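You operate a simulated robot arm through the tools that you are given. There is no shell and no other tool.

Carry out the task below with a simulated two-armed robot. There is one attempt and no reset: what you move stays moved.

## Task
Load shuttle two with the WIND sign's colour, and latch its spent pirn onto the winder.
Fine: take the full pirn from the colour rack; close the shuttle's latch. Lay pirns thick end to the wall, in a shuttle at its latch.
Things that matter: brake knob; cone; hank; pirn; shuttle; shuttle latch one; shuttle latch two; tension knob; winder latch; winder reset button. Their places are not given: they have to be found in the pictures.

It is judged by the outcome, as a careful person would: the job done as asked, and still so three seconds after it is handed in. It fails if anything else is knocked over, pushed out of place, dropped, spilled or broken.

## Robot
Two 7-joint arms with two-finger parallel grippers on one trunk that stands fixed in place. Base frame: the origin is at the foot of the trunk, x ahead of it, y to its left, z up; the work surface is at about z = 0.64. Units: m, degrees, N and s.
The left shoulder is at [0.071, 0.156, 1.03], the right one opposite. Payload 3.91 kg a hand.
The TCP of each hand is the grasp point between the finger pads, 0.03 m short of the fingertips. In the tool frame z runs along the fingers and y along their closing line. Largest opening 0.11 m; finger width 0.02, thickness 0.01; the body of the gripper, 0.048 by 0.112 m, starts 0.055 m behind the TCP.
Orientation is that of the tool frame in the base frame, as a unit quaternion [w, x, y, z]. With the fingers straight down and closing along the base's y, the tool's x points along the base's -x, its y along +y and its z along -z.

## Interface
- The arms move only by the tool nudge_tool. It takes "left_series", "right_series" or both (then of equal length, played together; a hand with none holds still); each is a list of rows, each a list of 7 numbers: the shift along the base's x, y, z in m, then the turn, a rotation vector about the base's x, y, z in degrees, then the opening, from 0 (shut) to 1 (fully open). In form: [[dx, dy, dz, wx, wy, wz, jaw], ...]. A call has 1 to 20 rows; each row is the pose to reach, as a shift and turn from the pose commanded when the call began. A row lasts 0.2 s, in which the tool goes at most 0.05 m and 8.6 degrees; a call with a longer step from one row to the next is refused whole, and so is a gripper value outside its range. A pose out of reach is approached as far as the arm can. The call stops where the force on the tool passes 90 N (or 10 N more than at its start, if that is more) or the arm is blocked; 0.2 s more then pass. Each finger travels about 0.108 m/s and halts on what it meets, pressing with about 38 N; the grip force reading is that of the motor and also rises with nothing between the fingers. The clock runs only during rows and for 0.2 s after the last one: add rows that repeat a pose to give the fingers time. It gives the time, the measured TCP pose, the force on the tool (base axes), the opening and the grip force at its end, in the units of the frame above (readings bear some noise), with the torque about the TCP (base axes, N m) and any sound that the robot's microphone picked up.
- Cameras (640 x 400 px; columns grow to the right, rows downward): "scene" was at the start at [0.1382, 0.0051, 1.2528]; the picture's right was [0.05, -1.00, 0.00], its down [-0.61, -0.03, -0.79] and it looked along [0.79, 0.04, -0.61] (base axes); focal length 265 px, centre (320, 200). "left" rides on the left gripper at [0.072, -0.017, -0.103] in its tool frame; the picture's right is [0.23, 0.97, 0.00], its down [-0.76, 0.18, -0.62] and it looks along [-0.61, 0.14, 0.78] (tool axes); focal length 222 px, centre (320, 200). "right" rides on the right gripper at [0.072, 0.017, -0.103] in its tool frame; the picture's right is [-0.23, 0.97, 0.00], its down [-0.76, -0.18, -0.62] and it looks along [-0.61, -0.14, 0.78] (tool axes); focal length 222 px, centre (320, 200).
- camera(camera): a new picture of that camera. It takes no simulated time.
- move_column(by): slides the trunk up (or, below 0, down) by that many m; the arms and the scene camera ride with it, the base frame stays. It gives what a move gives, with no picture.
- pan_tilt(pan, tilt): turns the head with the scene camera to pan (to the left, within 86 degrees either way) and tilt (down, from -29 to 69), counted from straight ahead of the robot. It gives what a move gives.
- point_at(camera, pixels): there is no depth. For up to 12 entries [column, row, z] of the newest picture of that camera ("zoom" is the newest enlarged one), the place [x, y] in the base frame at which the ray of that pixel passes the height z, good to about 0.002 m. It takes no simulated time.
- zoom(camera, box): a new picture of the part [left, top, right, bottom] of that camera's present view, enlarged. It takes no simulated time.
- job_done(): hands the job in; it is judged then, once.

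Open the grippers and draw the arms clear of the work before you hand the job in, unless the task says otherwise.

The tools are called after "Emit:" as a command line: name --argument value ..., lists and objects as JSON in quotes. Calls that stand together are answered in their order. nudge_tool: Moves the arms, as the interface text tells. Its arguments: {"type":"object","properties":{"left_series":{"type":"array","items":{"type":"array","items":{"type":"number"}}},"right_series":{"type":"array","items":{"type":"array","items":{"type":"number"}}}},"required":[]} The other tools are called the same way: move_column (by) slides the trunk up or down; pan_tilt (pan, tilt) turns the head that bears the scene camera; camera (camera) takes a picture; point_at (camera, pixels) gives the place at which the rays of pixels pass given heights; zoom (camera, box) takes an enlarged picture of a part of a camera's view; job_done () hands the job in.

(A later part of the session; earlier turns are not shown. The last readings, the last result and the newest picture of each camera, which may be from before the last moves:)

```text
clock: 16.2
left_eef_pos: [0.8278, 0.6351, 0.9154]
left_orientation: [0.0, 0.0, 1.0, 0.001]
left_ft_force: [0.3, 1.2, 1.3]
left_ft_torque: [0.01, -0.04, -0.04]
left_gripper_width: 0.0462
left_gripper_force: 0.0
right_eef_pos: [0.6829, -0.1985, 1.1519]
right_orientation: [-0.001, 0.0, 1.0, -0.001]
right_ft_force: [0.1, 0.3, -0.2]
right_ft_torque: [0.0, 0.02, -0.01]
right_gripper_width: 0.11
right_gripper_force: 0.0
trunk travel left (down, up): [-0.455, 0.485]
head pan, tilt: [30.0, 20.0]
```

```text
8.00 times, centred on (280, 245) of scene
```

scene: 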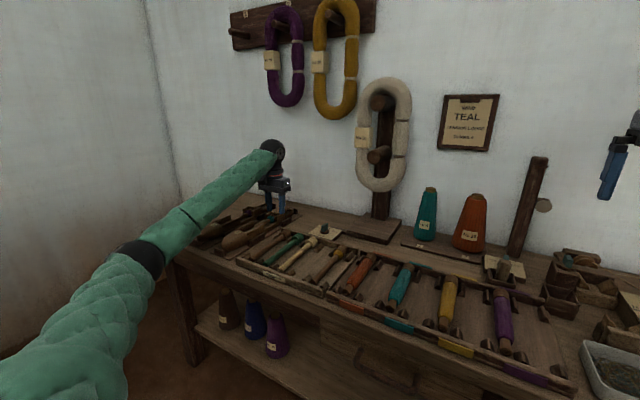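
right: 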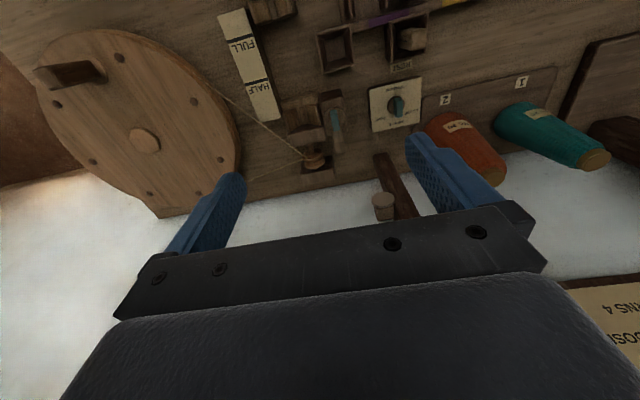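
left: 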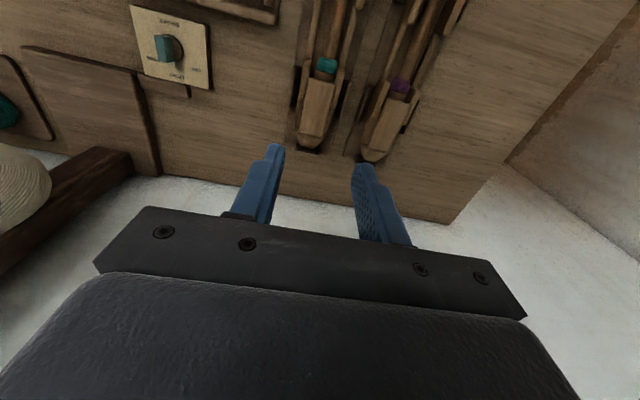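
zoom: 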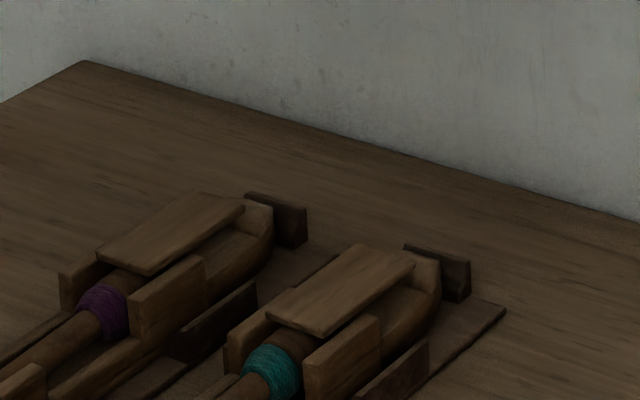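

Both latch plates remain in line and shuttle 2 is seated. I descend again astride the plate and test a gentle 10 mm sideways push toward -y.

Emit:
nudge_tool --left_series '[[0, 0, -0.04, 0, 0, 0, 0.44], [0, 0, -0.08, 0, 0, 0, 0.44], [0, 0, -0.12, 0, 0, 0, 0.44], [0, 0, -0.16, 0, 0, 0, 0.44], [0, 0, -0.185, 0, 0, 0, 0.44], [0, 0, -0.195, 0, 0, 0, 0.44], [0, 0, -0.199, 0, 0, 0, 0.44], [0, 0, -0.199, 0, 0, 0, 0.44]]'

Emit:
camera --camera "left"

Emit:
zoom --camera "scene" --box '[240, 220, 320, 270]'

```text
clock: 18.0
left_eef_pos: [0.8284, 0.6382, 0.7166]
left_orientation: [0.0, 0.0, 1.0, 0.001]
left_ft_force: [0.2, 0.2, 0.2]
left_ft_torque: [0.02, -0.01, -0.01]
left_gripper_width: 0.0486
left_gripper_force: 0.0
right_eef_pos: [0.6823, -0.1995, 1.1506]
right_orientation: [-0.001, 0.0, 1.0, 0.0]
right_ft_force: [0.1, -0.5, -1.4]
right_ft_torque: [0.02, 0.02, 0.01]
right_gripper_width: 0.1103
right_gripper_force: 0.1
trunk travel left (down, up): [-0.455, 0.485]
head pan, tilt: [30.0, 20.0]
```

```text
taken
```

left: 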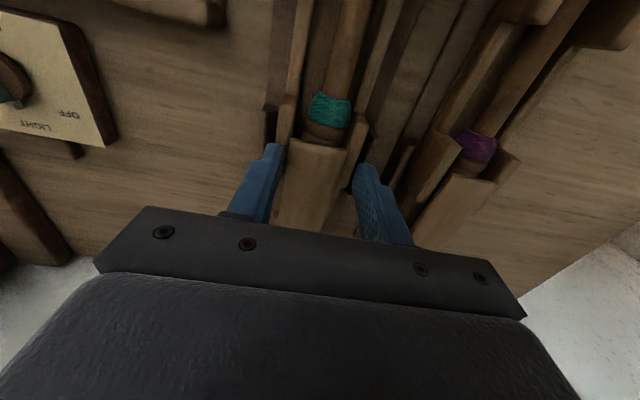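

```text
8.00 times, centred on (280, 245) of scene
```

zoom: 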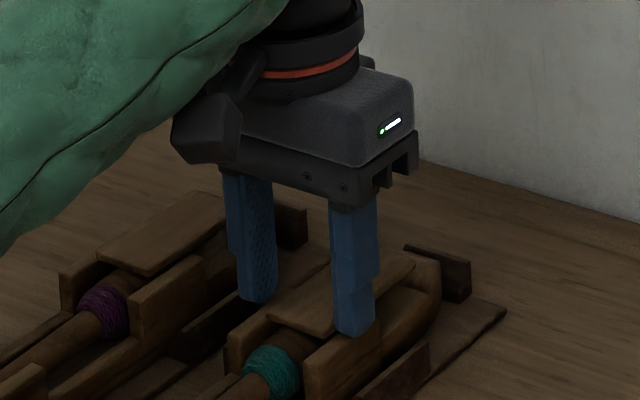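

The fingers straddle the plate without touching. I push -y by 16 mm in small steps and read the force and the picture.

Emit:
nudge_tool --left_series '[[0, -0.006, 0, 0, 0, 0, 0.44], [0, -0.01, 0, 0, 0, 0, 0.44], [0, -0.013, 0, 0, 0, 0, 0.44], [0, -0.016, 0, 0, 0, 0, 0.44]]'

Emit:
zoom --camera "left" --box '[240, 60, 420, 240]'

```text
clock: 19.0
left_eef_pos: [0.8279, 0.6201, 0.7161]
left_orientation: [0.0, 0.0, 1.0, 0.0]
left_ft_force: [0.3, 0.0, 0.4]
left_ft_torque: [0.0, 0.01, 0.02]
left_gripper_width: 0.0484
left_gripper_force: 0.1
right_eef_pos: [0.6819, -0.1987, 1.15]
right_orientation: [0.0, 0.0, 1.0, 0.0]
right_ft_force: [-0.1, 0.7, 0.4]
right_ft_torque: [0.03, 0.0, 0.02]
right_gripper_width: 0.1099
right_gripper_force: 0.0
trunk travel left (down, up): [-0.455, 0.485]
head pan, tilt: [30.0, 20.0]
```

```text
2.22 times, centred on (330, 150) of left
```

zoom: 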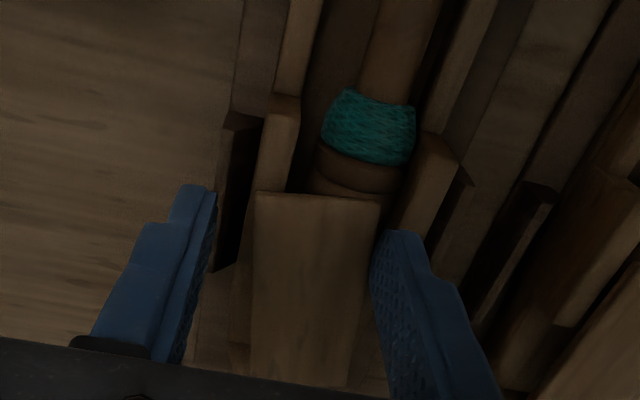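

The plate swung toward -y with almost no force (its free edge now overlaps the right cheek), so it pivots on a vertical pin. I lift, close the fingers into one pusher, and set it down on the +y side of the plate.

Emit:
nudge_tool --left_series '[[0, 0.002, 0.02, 0, 0, 0, 0.44], [0, 0.01, 0.04, 0, 0, 0, 0.2], [0, 0.03, 0.04, 0, 0, 0, 0], [0, 0.037, 0.04, 0, 0, 0, 0], [0, 0.037, 0.03, 0, 0, 0, 0], [0, 0.037, 0.015, 0, 0, 0, 0], [0, 0.037, 0.001, 0, 0, 0, 0], [0, 0.037, 0.001, 0, 0, 0, 0]]'

Emit:
zoom --camera "left" --box '[220, 60, 420, 240]'

Emit:
zoom --camera "scene" --box '[240, 220, 320, 270]'

```text
clock: 20.8
left_eef_pos: [0.826, 0.6563, 0.7178]
left_orientation: [0.0, 0.0, 1.0, 0.0]
left_ft_force: [0.3, -0.2, -0.2]
left_ft_torque: [0.03, 0.01, 0.03]
left_gripper_width: 0.0
left_gripper_force: 37.3
right_eef_pos: [0.6816, -0.1997, 1.1506]
right_orientation: [-0.001, -0.001, 1.0, 0.0]
right_ft_force: [-0.6, 0.5, 0.2]
right_ft_torque: [-0.01, 0.03, 0.0]
right_gripper_width: 0.1104
right_gripper_force: 0.1
trunk travel left (down, up): [-0.455, 0.485]
head pan, tilt: [30.0, 20.0]
```

```text
2.22 times, centred on (320, 150) of left
```

zoom: 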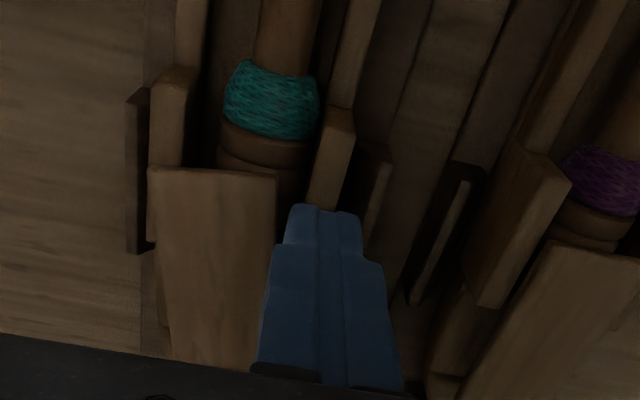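

```text
8.00 times, centred on (280, 245) of scene
```

zoom: 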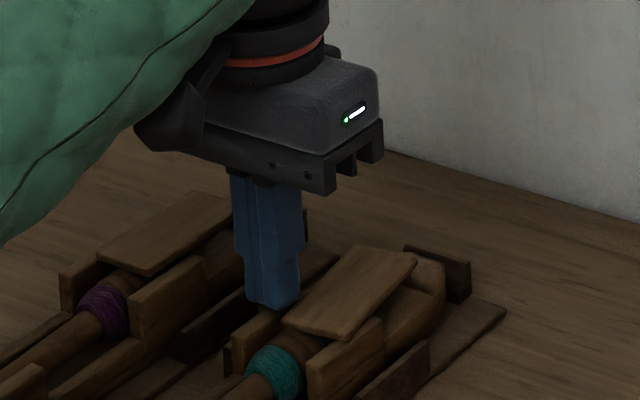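

The pusher stands beside the plate's +y edge. I now sweep it along an arc toward -y and then +x to swing the latch fully open.

Emit:
nudge_tool --left_series '[[0, 0, -0.002, 0, 0, 0, 0], [-0.001, -0.01, -0.002, 0, 0, 0, 0], [-0.001, -0.02, -0.002, 0, 0, 0, 0], [0, -0.029, -0.002, 0, 0, 0, 0], [0.002, -0.038, -0.002, 0, 0, 0, 0], [0.006, -0.046, -0.002, 0, 0, 0, 0], [0.011, -0.054, -0.002, 0, 0, 0, 0]]'

Emit:
zoom --camera "left" --box '[220, 40, 440, 240]'

Emit:
zoom --camera "scene" --box '[240, 220, 320, 270]'

```text
clock: 22.4
left_eef_pos: [0.837, 0.6025, 0.716]
left_orientation: [-0.001, 0.0, 1.0, 0.0]
left_ft_force: [0.2, -0.7, 0.3]
left_ft_torque: [0.0, 0.0, 0.0]
left_gripper_width: 0.0
left_gripper_force: 37.3
right_eef_pos: [0.6823, -0.2001, 1.1522]
right_orientation: [-0.001, 0.0, 1.0, 0.0]
right_ft_force: [0.3, -0.2, -0.5]
right_ft_torque: [0.0, -0.03, 0.01]
right_gripper_width: 0.11
right_gripper_force: 0.1
trunk travel left (down, up): [-0.455, 0.485]
head pan, tilt: [30.0, 20.0]
```

```text
2.00 times, centred on (330, 140) of left
```

zoom: 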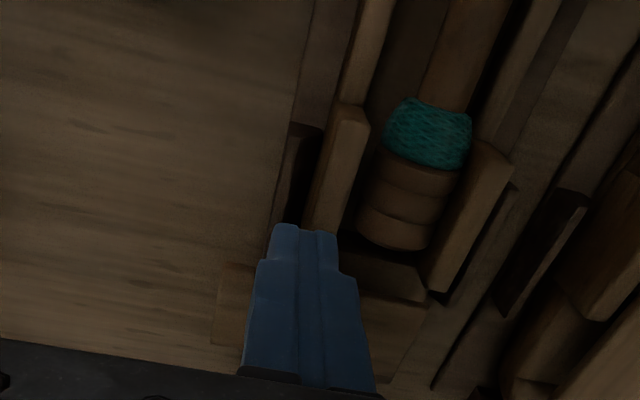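

```text
8.00 times, centred on (280, 245) of scene
```

zoom: 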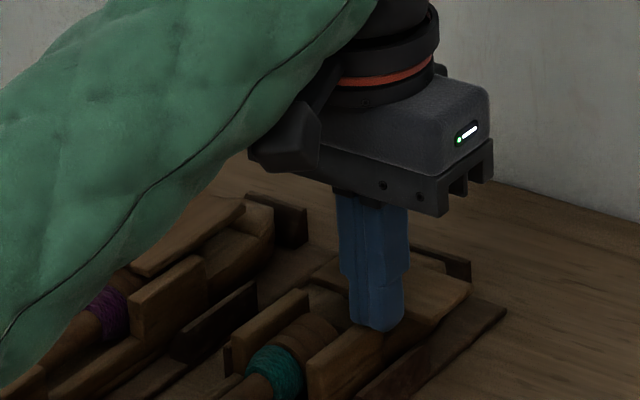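

The latch is now roughly perpendicular and the pirn's thick end is uncovered. I push a little further and then lift away.

Emit:
nudge_tool --left_series '[[0.007, -0.008, 0, 0, 0, 0, 0], [0.014, -0.012, 0, 0, 0, 0, 0], [0.014, -0.012, 0, 0, 0, 0, 0], [0.005, -0.012, 0.01, 0, 0, 0, 0], [-0.005, -0.005, 0.04, 0, 0, 0, 0], [-0.03, 0.005, 0.08, 0, 0, 0, 0], [-0.06, 0.02, 0.12, 0, 0, 0, 0]]'

Emit:
camera --camera "left"

Emit:
zoom --camera "left" --box '[260, 20, 420, 180]'

```text
refused: row 7 steps farther than a row can; nothing moved
```

```text
taken
```

left: 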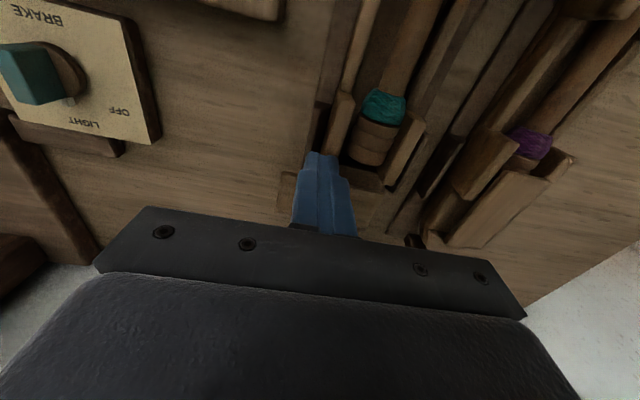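

```text
2.50 times, centred on (340, 100) of left
```

zoom: 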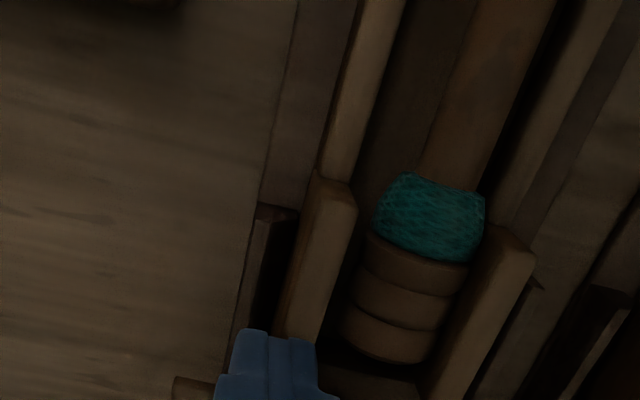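

The move was refused only because its last step was too long; I repeat it with shorter steps.

Emit:
nudge_tool --left_series '[[0.007, -0.008, 0, 0, 0, 0, 0], [0.014, -0.012, 0, 0, 0, 0, 0], [0.014, -0.012, 0, 0, 0, 0, 0], [0.005, -0.012, 0.01, 0, 0, 0, 0], [-0.005, -0.005, 0.04, 0, 0, 0, 0], [-0.025, 0.005, 0.075, 0, 0, 0, 0], [-0.045, 0.015, 0.11, 0, 0, 0, 0]]'

Emit:
camera --camera "left"

Emit:
zoom --camera "left" --box '[260, 20, 420, 180]'

```text
clock: 24.0
left_eef_pos: [0.7937, 0.6126, 0.8279]
left_orientation: [0.0, 0.001, 1.0, -0.001]
left_ft_force: [-0.1, -0.1, 0.1]
left_ft_torque: [0.02, -0.01, 0.03]
left_gripper_width: 0.0
left_gripper_force: 37.5
right_eef_pos: [0.6812, -0.2011, 1.1511]
right_orientation: [0.0, 0.0, 1.0, 0.0]
right_ft_force: [-1.2, 0.4, 0.1]
right_ft_torque: [0.07, -0.07, -0.02]
right_gripper_width: 0.11
right_gripper_force: 0.0
trunk travel left (down, up): [-0.455, 0.485]
head pan, tilt: [30.0, 20.0]
```

```text
taken
```

left: 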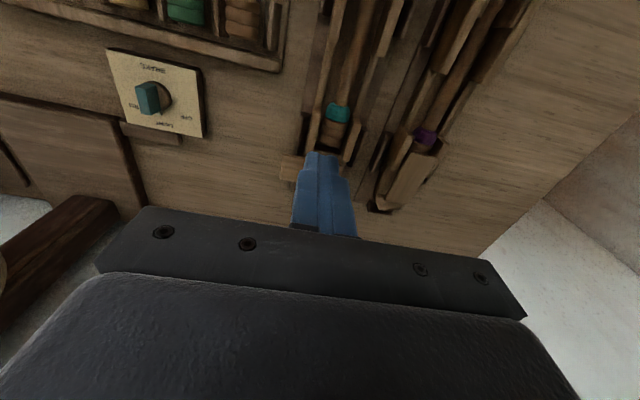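

```text
2.50 times, centred on (340, 100) of left
```

zoom: 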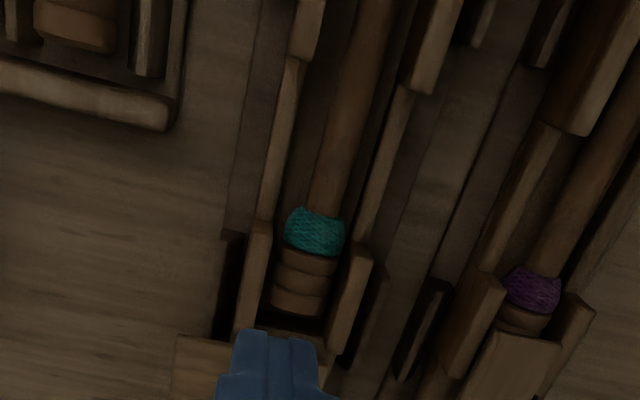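

The latch is open and clear of the pirn. I measure the pirn's ends and shaft in this view for the grasp.

Emit:
point_at --camera "zoom" --pixels '[[275, 305, 0.67], [322, 318, 0.67], [285, 240, 0.67], [344, 250, 0.67], [308, 205, 0.67], [345, 212, 0.67], [330, 100, 0.67], [368, 100, 0.67], [400, 90, 0.663], [290, 60, 0.663], [342, 0, 0.67], [393, 0, 0.67]]'

Emit:
zoom --camera "scene" --box '[230, 215, 310, 275]'

```text
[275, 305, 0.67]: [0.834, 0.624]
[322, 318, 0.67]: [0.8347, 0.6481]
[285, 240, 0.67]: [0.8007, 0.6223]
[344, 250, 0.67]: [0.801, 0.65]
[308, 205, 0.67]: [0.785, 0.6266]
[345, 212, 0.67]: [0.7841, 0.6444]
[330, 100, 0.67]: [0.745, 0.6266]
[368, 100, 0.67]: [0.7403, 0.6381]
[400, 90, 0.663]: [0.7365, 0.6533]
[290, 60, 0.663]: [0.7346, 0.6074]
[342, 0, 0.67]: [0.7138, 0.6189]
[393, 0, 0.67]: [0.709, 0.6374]
```

```text
6.67 times, centred on (270, 245) of scene
```

zoom: 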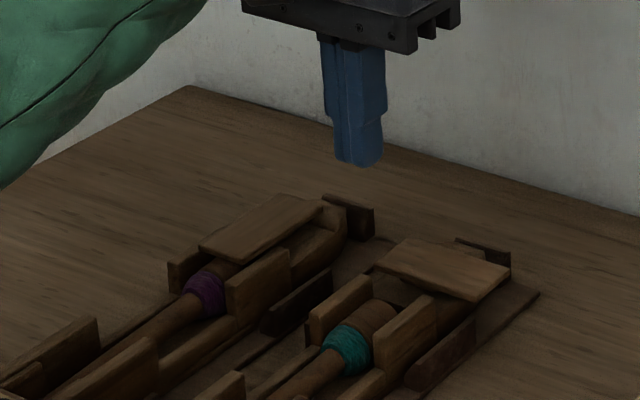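

I zoom on the shaft between the cheeks to check its centre line and whether the shuttle kept straight.

Emit:
zoom --camera "left" --box '[320, 0, 430, 110]'

```text
3.64 times, centred on (375, 55) of left
```

zoom: 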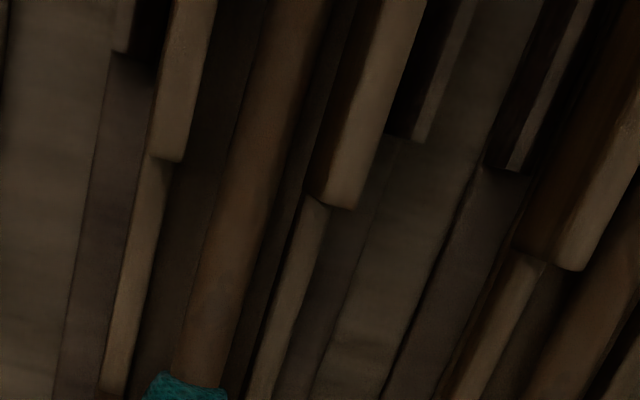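

I measure the shaft and rail edges at two rows of this zoom.

Emit:
point_at --camera "zoom" --pixels '[[205, 220, 0.672], [265, 220, 0.672], [176, 360, 0.672], [229, 360, 0.672], [232, 80, 0.672], [302, 80, 0.672], [150, 240, 0.663], [122, 240, 0.663], [298, 220, 0.663], [325, 220, 0.663], [180, 160, 0.683], [315, 200, 0.683]]'

```text
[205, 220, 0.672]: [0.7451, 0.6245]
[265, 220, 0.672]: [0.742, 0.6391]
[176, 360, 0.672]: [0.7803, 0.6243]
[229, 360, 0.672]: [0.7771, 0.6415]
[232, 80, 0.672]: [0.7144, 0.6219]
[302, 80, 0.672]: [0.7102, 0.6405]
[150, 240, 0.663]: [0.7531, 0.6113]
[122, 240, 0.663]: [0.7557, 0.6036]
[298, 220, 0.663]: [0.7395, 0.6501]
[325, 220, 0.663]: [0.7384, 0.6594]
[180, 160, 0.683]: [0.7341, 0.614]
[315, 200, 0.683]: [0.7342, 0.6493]
```

Shaft centre is at y≈0.632, x 0.735–0.795 is free between the cheeks. I position the left hand over x=0.765 with the jaws at ~46 mm, still above the shuttle.

Emit:
nudge_tool --left_series '[[-0.015, 0.01, -0.02, 0, 0, 0, 0.3], [-0.028, 0.02, -0.05, 0, 0, 0, 0.42], [-0.028, 0.02, -0.078, 0, 0, 0, 0.42], [-0.028, 0.02, -0.09, 0, 0, 0, 0.42], [-0.028, 0.02, -0.09, 0, 0, 0, 0.42]]'

Emit:
camera --camera "left"

Emit:
zoom --camera "scene" --box '[230, 215, 310, 275]'

```text
clock: 25.2
left_eef_pos: [0.7668, 0.6361, 0.7365]
left_orientation: [-0.001, 0.0, 1.0, 0.0]
left_ft_force: [0.2, -1.3, 0.5]
left_ft_torque: [-0.03, -0.03, 0.01]
left_gripper_width: 0.0463
left_gripper_force: 0.0
right_eef_pos: [0.6819, -0.1987, 1.1505]
right_orientation: [-0.001, -0.001, 1.0, -0.001]
right_ft_force: [-0.8, -0.1, 0.4]
right_ft_torque: [0.0, 0.0, 0.0]
right_gripper_width: 0.11
right_gripper_force: 0.0
trunk travel left (down, up): [-0.455, 0.485]
head pan, tilt: [30.0, 20.0]
```

```text
taken
```

left: 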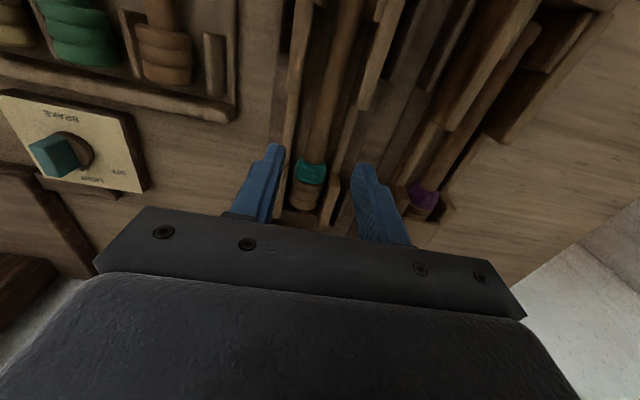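

```text
6.67 times, centred on (270, 245) of scene
```

zoom: 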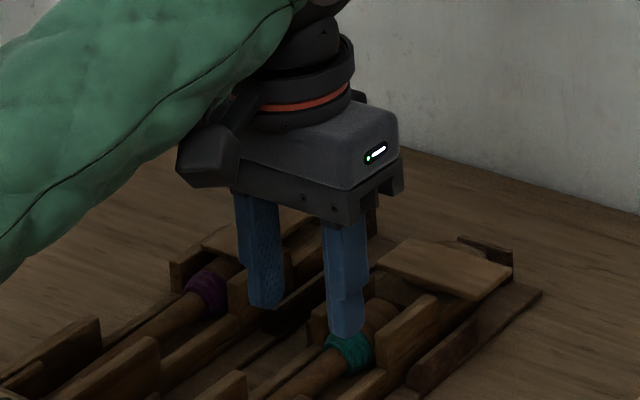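

The shaft at (318,150) sits centred between the fingers. I descend until the fingertips are just above the low rails (TCP z≈0.697).

Emit:
nudge_tool --left_series '[[0, -0.002, -0.012, 0, 0, 0, 0.42], [0, -0.002, -0.024, 0, 0, 0, 0.42], [0, -0.002, -0.033, 0, 0, 0, 0.42], [0, -0.002, -0.038, 0, 0, 0, 0.42], [0, -0.002, -0.04, 0, 0, 0, 0.42], [0, -0.002, -0.04, 0, 0, 0, 0.42]]'

Emit:
camera --camera "left"

Emit:
zoom --camera "scene" --box '[240, 225, 304, 270]'

```text
clock: 26.6
left_eef_pos: [0.7664, 0.6347, 0.6954]
left_orientation: [0.0, 0.0, 1.0, -0.001]
left_ft_force: [0.7, 0.2, 0.4]
left_ft_torque: [-0.02, -0.01, -0.01]
left_gripper_width: 0.0464
left_gripper_force: 0.1
right_eef_pos: [0.6829, -0.2001, 1.1524]
right_orientation: [0.0, 0.0, 1.0, 0.0]
right_ft_force: [0.5, -1.0, 0.0]
right_ft_torque: [0.03, -0.01, -0.02]
right_gripper_width: 0.1099
right_gripper_force: 0.2
trunk travel left (down, up): [-0.455, 0.485]
head pan, tilt: [30.0, 20.0]
```

```text
taken
```

left: 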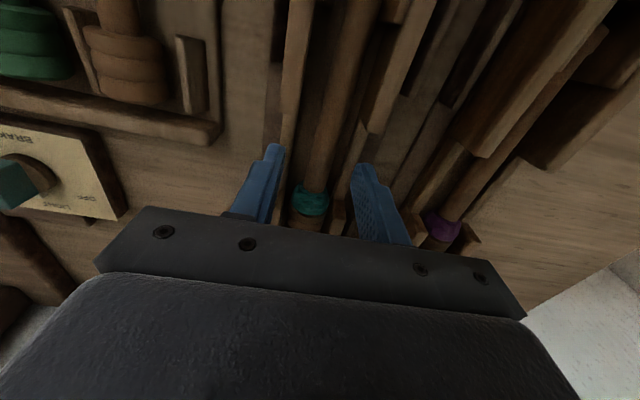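

```text
8.89 times, centred on (272, 248) of scene
```

zoom: 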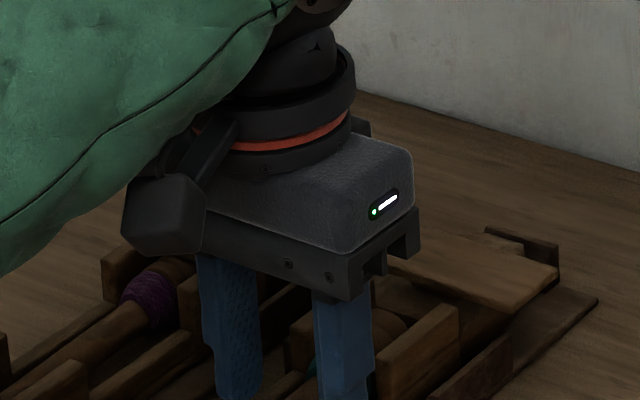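

Tips are at z≈0.665 with no contact force. I close on the shaft.

Emit:
nudge_tool --left_series '[[0, 0, 0, 0, 0, 0, 0.3], [0, 0, 0, 0, 0, 0, 0.15], [0, 0, 0, 0, 0, 0, 0.05], [0, 0, 0, 0, 0, 0, 0.05], [0, 0, 0, 0, 0, 0, 0.05]]'

Emit:
camera --camera "left"

```text
clock: 27.8
left_eef_pos: [0.7661, 0.635, 0.6959]
left_orientation: [0.0, 0.0, 1.0, 0.0]
left_ft_force: [0.0, -0.3, -0.4]
left_ft_torque: [-0.03, 0.04, -0.04]
left_gripper_width: 0.0159
left_gripper_force: 37.8
right_eef_pos: [0.6827, -0.1996, 1.1513]
right_orientation: [0.0, 0.0, 1.0, -0.001]
right_ft_force: [0.7, 0.0, -0.3]
right_ft_torque: [-0.02, -0.02, 0.01]
right_gripper_width: 0.1097
right_gripper_force: 0.1
trunk travel left (down, up): [-0.455, 0.485]
head pan, tilt: [30.0, 20.0]
```

```text
taken
```

left: 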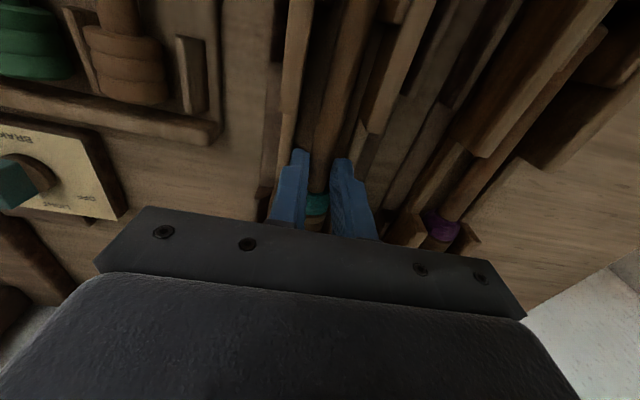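

The grip holds at 15.9 mm. I lift 25 mm slowly and check that only the pirn rises.

Emit:
nudge_tool --left_series '[[0, 0, 0.005, 0, 0, 0, 0.05], [0, 0, 0.01, 0, 0, 0, 0.05], [0, 0, 0.018, 0, 0, 0, 0.05], [0, 0, 0.025, 0, 0, 0, 0.05]]'

Emit:
camera --camera "left"

Emit:
zoom --camera "scene" --box '[225, 220, 313, 275]'

```text
clock: 28.8
left_eef_pos: [0.768, 0.635, 0.7222]
left_orientation: [0.0, 0.001, 1.0, 0.0]
left_ft_force: [1.1, -0.1, -0.9]
left_ft_torque: [-0.02, 0.01, -0.01]
left_gripper_width: 0.016
left_gripper_force: 37.7
right_eef_pos: [0.6829, -0.1993, 1.151]
right_orientation: [-0.001, -0.001, 1.0, 0.0]
right_ft_force: [0.8, -0.1, 0.6]
right_ft_torque: [-0.03, -0.02, -0.03]
right_gripper_width: 0.1101
right_gripper_force: 0.2
trunk travel left (down, up): [-0.455, 0.485]
head pan, tilt: [30.0, 20.0]
```

```text
taken
```

left: 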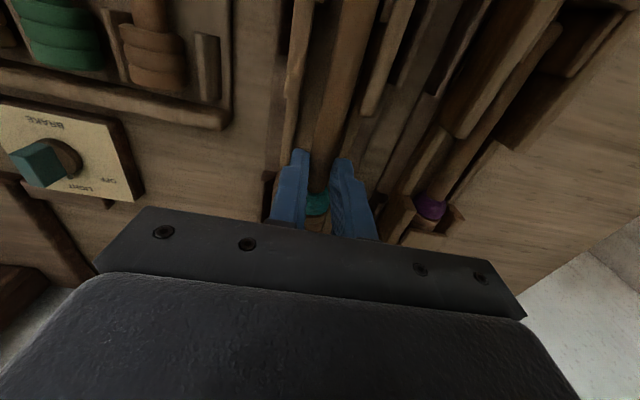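

```text
7.27 times, centred on (269, 248) of scene
```

zoom: 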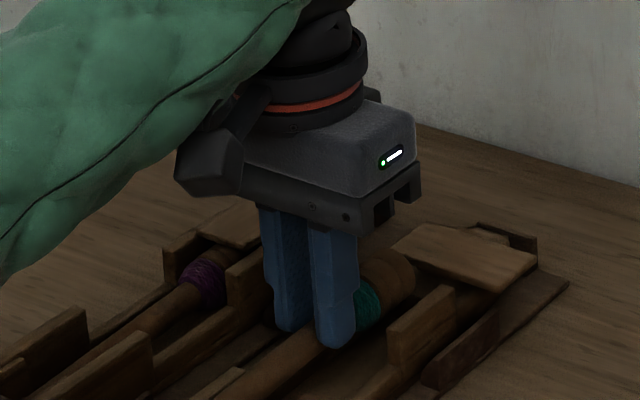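

Only the pirn rises; the shuttle stays. I lift it well clear, and bring the right hand over the winder to survey the cradle and latch.

Emit:
nudge_tool --left_series '[[0, 0, 0.03, 0, 0, 0, 0.05], [0, 0, 0.06, 0, 0, 0, 0.05], [-0.01, 0, 0.09, 0, 0, 0, 0.05], [-0.02, 0, 0.12, 0, 0, 0, 0.05], [-0.03, 0, 0.15, 0, 0, 0, 0.05], [-0.03, 0, 0.15, 0, 0, 0, 0.05]]' --right_series '[[0.02, -0.005, -0.04, 0, 0, 0, 1], [0.04, -0.01, -0.08, 0, 0, 0, 1], [0.06, -0.015, -0.12, 0, 0, 0, 1], [0.08, -0.02, -0.16, 0, 0, 0, 1], [0.1, -0.03, -0.2, 0, 0, 0, 1], [0.12, -0.04, -0.24, 0, 0, 0, 1]]'

Emit:
pan_tilt --pan 0 --tilt 38

Emit:
camera --camera "right"

Emit:
camera --camera "scene"

Emit:
camera --camera "left"

```text
clock: 30.2
left_eef_pos: [0.7398, 0.6356, 0.8701]
left_orientation: [-0.002, 0.0, 1.0, 0.0]
left_ft_force: [0.7, 0.0, 0.4]
left_ft_torque: [-0.01, 0.01, -0.01]
left_gripper_width: 0.0162
left_gripper_force: 38.3
right_eef_pos: [0.8029, -0.2386, 0.9077]
right_orientation: [-0.001, 0.001, 1.0, 0.001]
right_ft_force: [1.1, 0.3, -0.2]
right_ft_torque: [0.01, 0.0, 0.0]
right_gripper_width: 0.1099
right_gripper_force: 0.1
trunk travel left (down, up): [-0.455, 0.485]
head pan, tilt: [30.0, 20.0]
```

```text
clock: 31.2
left_eef_pos: [0.7388, 0.636, 0.8717]
left_orientation: [0.0, 0.0, 1.0, -0.001]
left_ft_force: [0.2, 0.5, -1.5]
left_ft_torque: [-0.03, 0.0, 0.03]
left_gripper_width: 0.0161
left_gripper_force: 38.1
right_eef_pos: [0.8012, -0.2394, 0.9093]
right_orientation: [0.0, 0.0, 1.0, -0.001]
right_ft_force: [-0.2, 0.3, 1.4]
right_ft_torque: [0.02, 0.04, 0.03]
right_gripper_width: 0.1099
right_gripper_force: 0.1
trunk travel left (down, up): [-0.455, 0.485]
head pan, tilt: [0.0, 38.0]
```

```text
taken
```

right: 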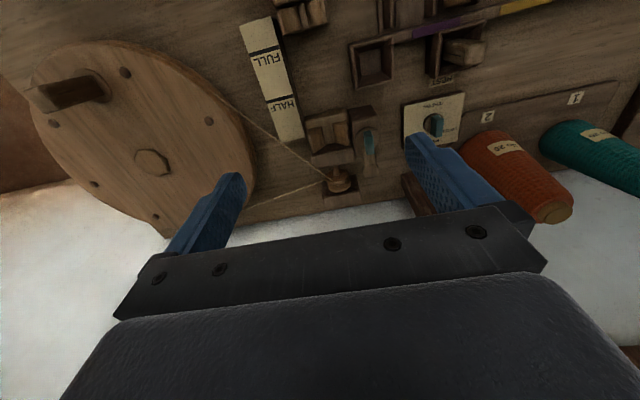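

```text
taken
```

scene: 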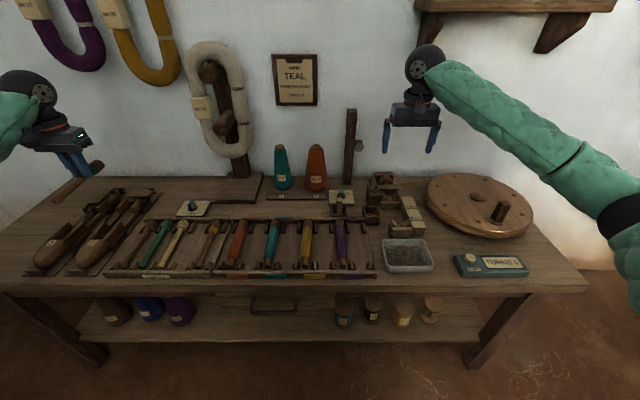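

```text
taken
```

left: 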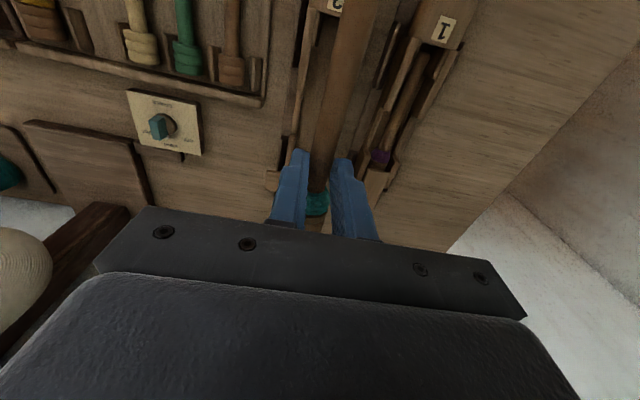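

The pirn is held cleanly by the left hand. I zoom on the winder from both the right and scene cameras to triangulate the cradle.

Emit:
zoom --camera "right" --box '[230, 60, 410, 210]'

Emit:
zoom --camera "right" --box '[230, 0, 350, 80]'

Emit:
zoom --camera "scene" --box '[355, 165, 435, 215]'

Emit:
zoom --camera "scene" --box '[375, 190, 439, 240]'

```text
2.67 times, centred on (320, 135) of right
```

zoom: 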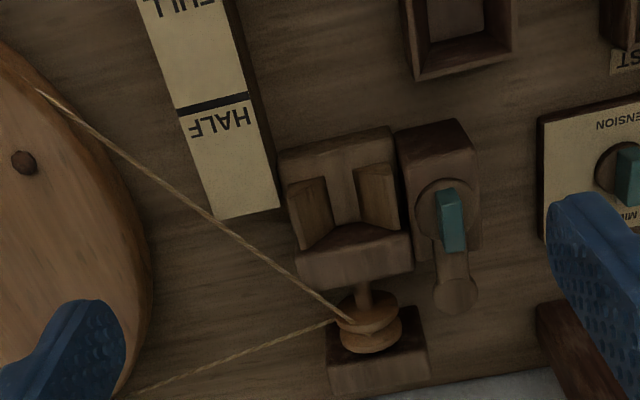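

```text
5.00 times, centred on (290, 40) of right
```

zoom: 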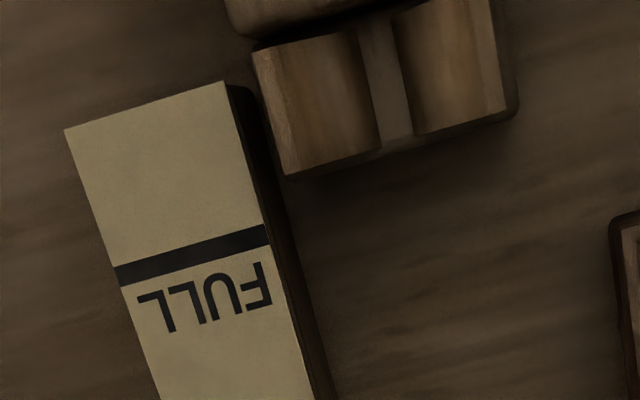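

```text
8.00 times, centred on (395, 190) of scene
```

zoom: 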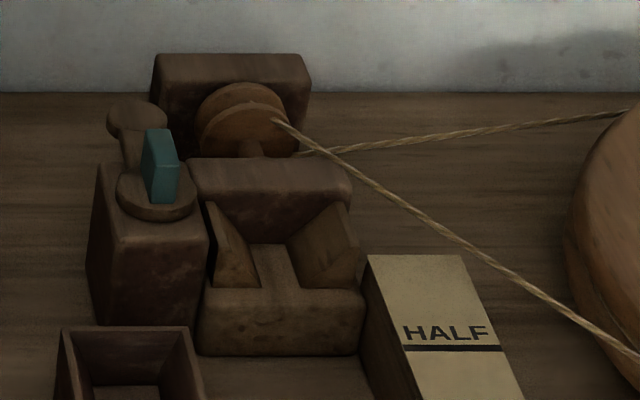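

```text
8.00 times, centred on (407, 215) of scene
```

zoom: 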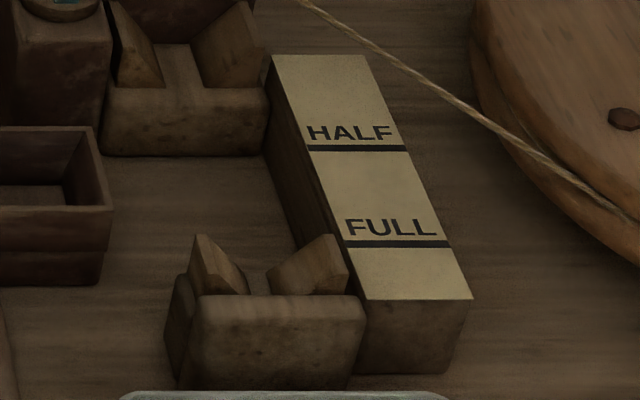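

I compute rays for key winder points (front V block, rear cradle, latch pivot) from the scene zoom first, then from the right camera.

Emit:
zoom --camera "scene" --box '[375, 190, 439, 240]'

Emit:
point_at --camera "zoom" --pixels '[[205, 300, 0.66], [205, 300, 0.7], [365, 298, 0.66], [365, 298, 0.7], [190, 388, 0.64], [350, 388, 0.64], [200, 237, 0.66], [200, 237, 0.7], [338, 237, 0.66], [338, 237, 0.7], [105, 95, 0.66], [265, 95, 0.66]]'

Emit:
zoom --camera "right" --box '[230, 0, 350, 80]'

Emit:
point_at --camera "zoom" --pixels '[[252, 50, 0.66], [252, 50, 0.7], [283, 177, 0.66], [283, 177, 0.7], [508, 112, 0.66], [508, 112, 0.7], [395, 142, 0.66], [372, 30, 0.66], [225, 82, 0.67], [225, 82, 0.7], [385, 90, 0.67]]'

```text
8.00 times, centred on (407, 215) of scene
```

zoom: 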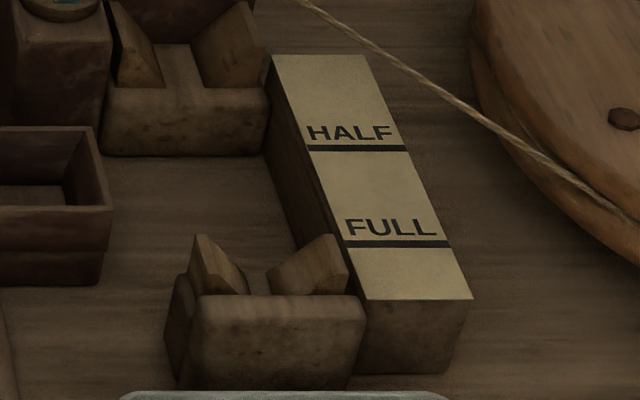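

```text
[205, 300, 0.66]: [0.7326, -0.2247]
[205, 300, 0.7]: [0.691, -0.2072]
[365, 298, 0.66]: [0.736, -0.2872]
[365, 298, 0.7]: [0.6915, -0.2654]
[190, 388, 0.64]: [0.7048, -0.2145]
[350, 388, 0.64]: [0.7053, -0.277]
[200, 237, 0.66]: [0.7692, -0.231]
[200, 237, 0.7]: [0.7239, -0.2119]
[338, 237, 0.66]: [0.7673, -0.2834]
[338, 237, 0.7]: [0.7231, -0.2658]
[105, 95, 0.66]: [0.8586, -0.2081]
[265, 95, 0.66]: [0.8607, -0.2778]
```

```text
5.00 times, centred on (290, 40) of right
```

zoom: 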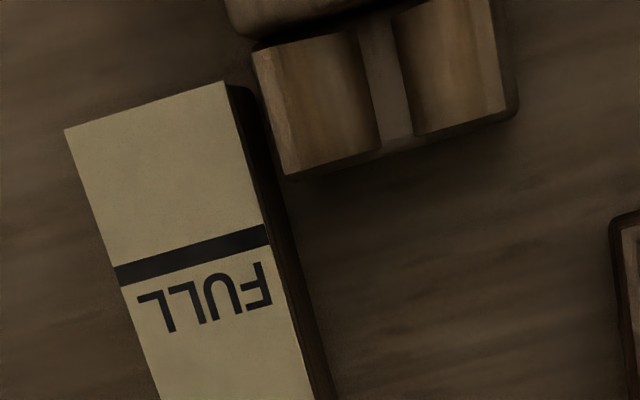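

```text
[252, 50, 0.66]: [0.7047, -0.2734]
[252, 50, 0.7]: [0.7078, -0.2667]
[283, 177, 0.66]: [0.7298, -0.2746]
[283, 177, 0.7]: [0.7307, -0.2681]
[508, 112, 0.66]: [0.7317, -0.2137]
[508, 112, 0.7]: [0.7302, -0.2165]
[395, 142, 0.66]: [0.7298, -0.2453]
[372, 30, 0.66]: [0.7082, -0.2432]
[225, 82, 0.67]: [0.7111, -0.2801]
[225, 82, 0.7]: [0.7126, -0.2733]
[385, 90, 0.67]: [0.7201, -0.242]
```

I take the matching rays for the rear cradle and the latch lever from the right camera and then the scene camera.

Emit:
zoom --camera "right" --box '[285, 90, 375, 180]'

Emit:
zoom --camera "scene" --box '[360, 168, 408, 212]'

```text
4.44 times, centred on (330, 135) of right
```

zoom: 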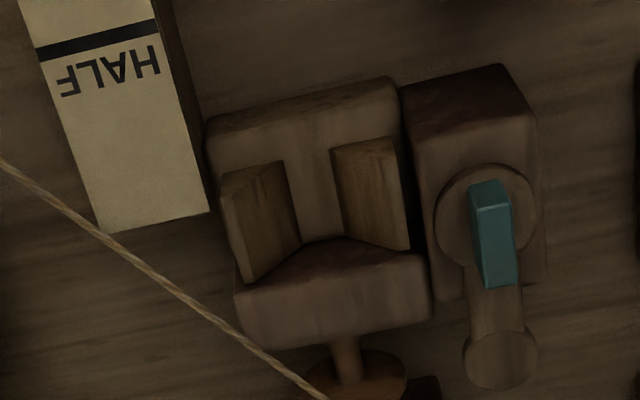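

```text
9.09 times, centred on (384, 190) of scene
```

zoom: 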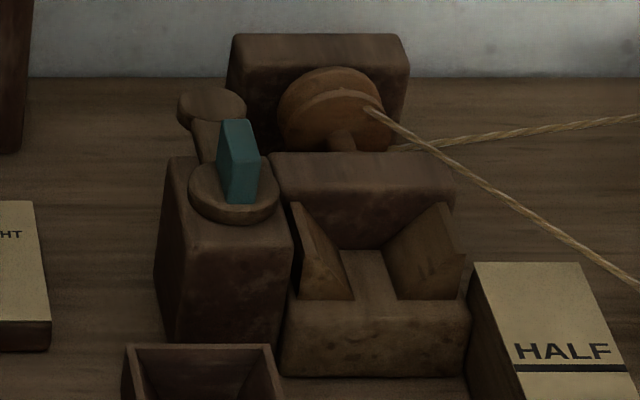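

I compute coordinates for these rear cradle features at two heights in both zooms.

Emit:
point_at --camera "zoom" --pixels '[[288, 300, 0.66], [288, 300, 0.7], [468, 298, 0.66], [468, 298, 0.7], [292, 203, 0.68], [292, 203, 0.72], [440, 204, 0.68], [440, 204, 0.72], [232, 203, 0.7], [232, 203, 0.74], [275, 155, 0.7], [450, 155, 0.7]]'

Emit:
zoom --camera "right" --box '[285, 90, 375, 180]'

Emit:
point_at --camera "zoom" --pixels '[[208, 125, 0.66], [395, 80, 0.66], [222, 175, 0.68], [222, 175, 0.72], [392, 140, 0.68], [392, 140, 0.72], [488, 205, 0.7], [488, 205, 0.74], [500, 360, 0.7], [300, 165, 0.665], [325, 240, 0.665], [430, 258, 0.7]]'

```text
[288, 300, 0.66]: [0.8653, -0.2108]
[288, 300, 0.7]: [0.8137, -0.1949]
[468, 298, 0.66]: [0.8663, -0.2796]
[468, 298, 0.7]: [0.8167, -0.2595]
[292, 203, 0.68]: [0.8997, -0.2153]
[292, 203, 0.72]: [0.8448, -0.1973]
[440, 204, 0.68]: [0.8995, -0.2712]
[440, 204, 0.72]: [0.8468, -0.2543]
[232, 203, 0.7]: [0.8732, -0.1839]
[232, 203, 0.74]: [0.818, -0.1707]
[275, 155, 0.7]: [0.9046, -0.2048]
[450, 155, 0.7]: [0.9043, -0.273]
```

```text
4.44 times, centred on (330, 135) of right
```

zoom: 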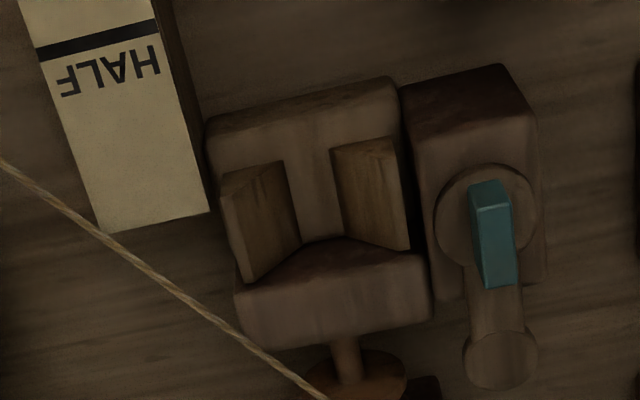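

```text
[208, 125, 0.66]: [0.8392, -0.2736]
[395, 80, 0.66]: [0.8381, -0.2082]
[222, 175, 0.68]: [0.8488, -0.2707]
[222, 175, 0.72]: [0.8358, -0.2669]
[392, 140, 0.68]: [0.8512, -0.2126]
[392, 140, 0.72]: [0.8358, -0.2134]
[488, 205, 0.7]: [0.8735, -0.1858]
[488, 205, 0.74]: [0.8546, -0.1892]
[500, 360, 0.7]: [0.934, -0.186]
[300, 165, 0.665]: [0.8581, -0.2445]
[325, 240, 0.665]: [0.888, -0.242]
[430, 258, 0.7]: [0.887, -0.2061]
```

Winder axis is near y≈-0.243, with rear cradle x≈0.85–0.887 and front V x≈0.707–0.73; latch pivot near (0.873,-0.185). I turn the head left to check how the pirn sits in the left hand.

Emit:
pan_tilt --pan 40 --tilt 25

Emit:
camera --camera "scene"

Emit:
camera --camera "left"

Emit:
zoom --camera "left" --box '[260, 0, 420, 230]'

```text
clock: 32.2
left_eef_pos: [0.7395, 0.6363, 0.8713]
left_orientation: [0.0, 0.0, 1.0, 0.0]
left_ft_force: [0.1, -0.2, -0.3]
left_ft_torque: [-0.01, 0.02, 0.0]
left_gripper_width: 0.0161
left_gripper_force: 37.9
right_eef_pos: [0.8019, -0.2387, 0.9102]
right_orientation: [-0.001, 0.0, 1.0, -0.001]
right_ft_force: [-0.3, -0.2, 0.2]
right_ft_torque: [0.02, 0.02, -0.04]
right_gripper_width: 0.1099
right_gripper_force: 0.1
trunk travel left (down, up): [-0.455, 0.485]
head pan, tilt: [40.0, 25.0]
```

```text
taken
```

scene: 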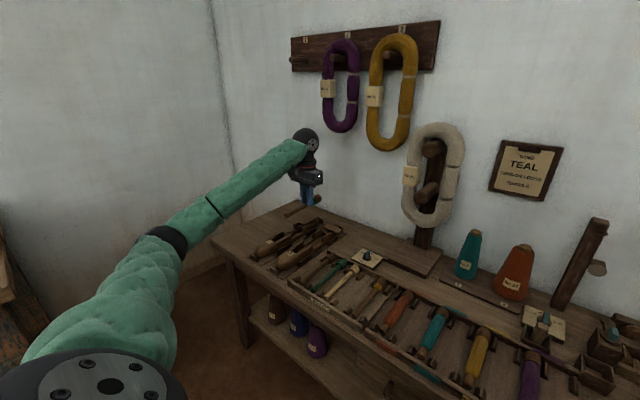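

```text
taken
```

left: 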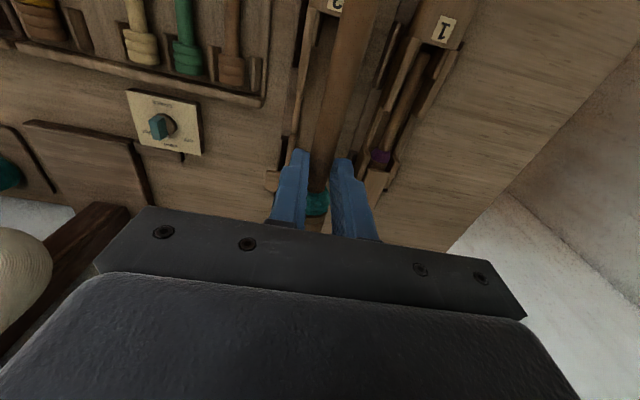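

```text
1.74 times, centred on (340, 115) of left
```

zoom: 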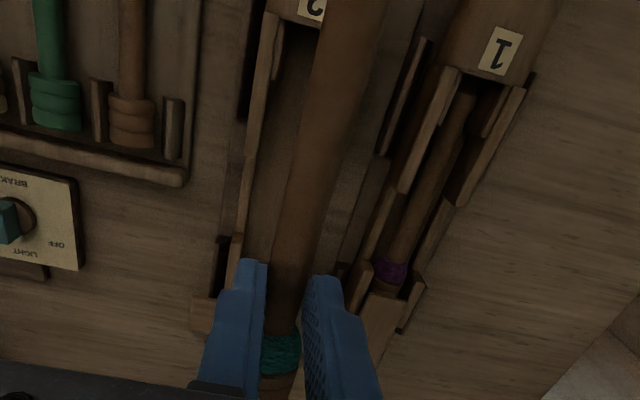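

I zoom the scene camera on the left hand and pirn near (308,200).

Emit:
zoom --camera "scene" --box '[270, 165, 340, 225]'

Emit:
point_at --camera "zoom" --pixels '[[160, 310, 0.845], [320, 320, 0.845], [470, 240, 0.845]]'

```text
6.67 times, centred on (305, 195) of scene
```

zoom: 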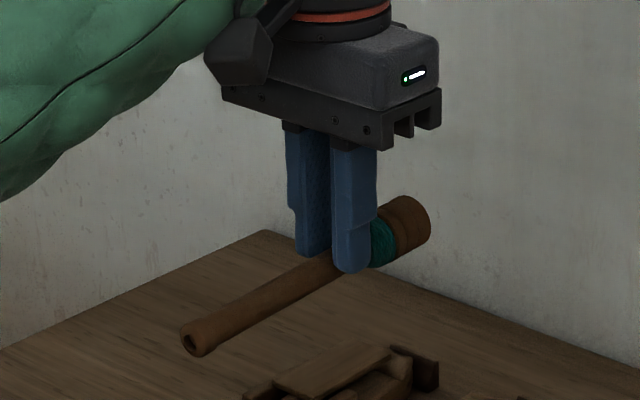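

```text
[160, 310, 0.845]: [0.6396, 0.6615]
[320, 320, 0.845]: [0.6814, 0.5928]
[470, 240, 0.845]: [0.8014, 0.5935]
```

I check the pirn's pitch by finding at what height the tip and thick-end rays cross y≈0.635.

Emit:
point_at --camera "zoom" --pixels '[[195, 340, 0.82], [195, 340, 0.84], [195, 340, 0.86], [425, 222, 0.82], [425, 222, 0.84], [425, 222, 0.86], [352, 262, 0.84], [385, 245, 0.84]]'

```text
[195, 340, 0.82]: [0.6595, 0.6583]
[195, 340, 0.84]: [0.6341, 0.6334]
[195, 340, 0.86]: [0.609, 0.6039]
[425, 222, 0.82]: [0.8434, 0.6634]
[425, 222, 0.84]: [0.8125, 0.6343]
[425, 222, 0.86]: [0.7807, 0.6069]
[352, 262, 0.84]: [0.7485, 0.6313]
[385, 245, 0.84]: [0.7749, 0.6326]
```

The pirn hangs level: axis z≈0.84, tip at x≈0.634, thick end at x≈0.8125 for a TCP at (0.7395, 0.636, 0.871) — length ≈0.178 m. I lower the right hand for a closer winder survey.

Emit:
nudge_tool --right_series '[[0, 0, -0.04, 0, 0, 0, 1], [0.01, 0, -0.08, 0, 0, 0, 1], [0.02, 0, -0.1, 0, 0, 0, 1], [0.02, 0, -0.1, 0, 0, 0, 1]]'

Emit:
camera --camera "right"

Emit:
zoom --camera "right" --box '[220, 0, 420, 200]'

Emit:
pan_tilt --pan -15 --tilt 38

Emit:
camera --camera "scene"

```text
clock: 33.2
left_eef_pos: [0.7392, 0.6366, 0.871]
left_orientation: [0.0, 0.0, 1.0, -0.001]
left_ft_force: [0.1, -1.1, 0.9]
left_ft_torque: [0.01, 0.0, 0.02]
left_gripper_width: 0.0159
left_gripper_force: 37.7
right_eef_pos: [0.8226, -0.239, 0.81]
right_orientation: [0.0, 0.001, 1.0, 0.001]
right_ft_force: [0.3, -0.1, -0.9]
right_ft_torque: [0.03, -0.02, -0.02]
right_gripper_width: 0.1098
right_gripper_force: 0.0
trunk travel left (down, up): [-0.455, 0.485]
head pan, tilt: [40.0, 25.0]
```

```text
taken
```

right: 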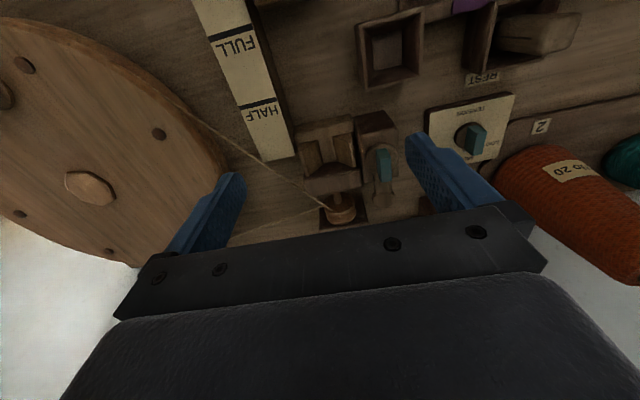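

```text
2.00 times, centred on (320, 100) of right
```

zoom: 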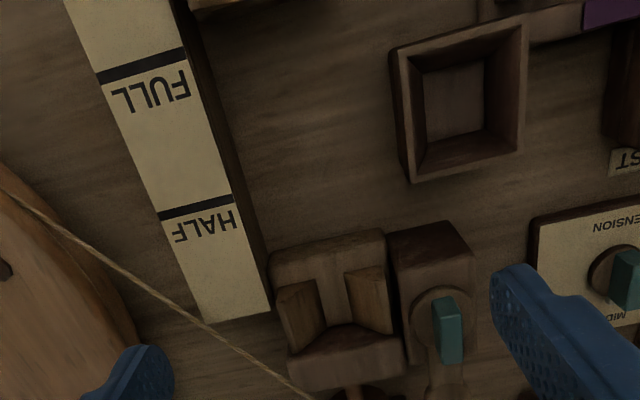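

```text
clock: 34.5
left_eef_pos: [0.7385, 0.6365, 0.8701]
left_orientation: [0.0, -0.001, 1.0, 0.0]
left_ft_force: [0.4, -0.1, 0.1]
left_ft_torque: [0.02, 0.0, 0.0]
left_gripper_width: 0.0158
left_gripper_force: 37.6
right_eef_pos: [0.8236, -0.2383, 0.8099]
right_orientation: [-0.001, 0.0, 1.0, 0.0]
right_ft_force: [0.1, 0.1, -0.4]
right_ft_torque: [0.01, -0.03, 0.02]
right_gripper_width: 0.1099
right_gripper_force: 0.1
trunk travel left (down, up): [-0.455, 0.485]
head pan, tilt: [-15.0, 38.0]
```

```text
taken
```

scene: 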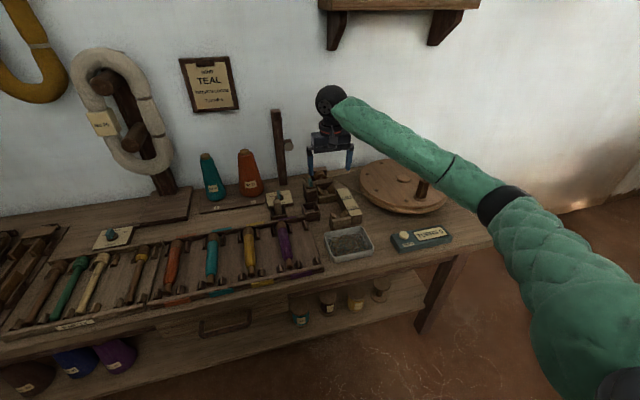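

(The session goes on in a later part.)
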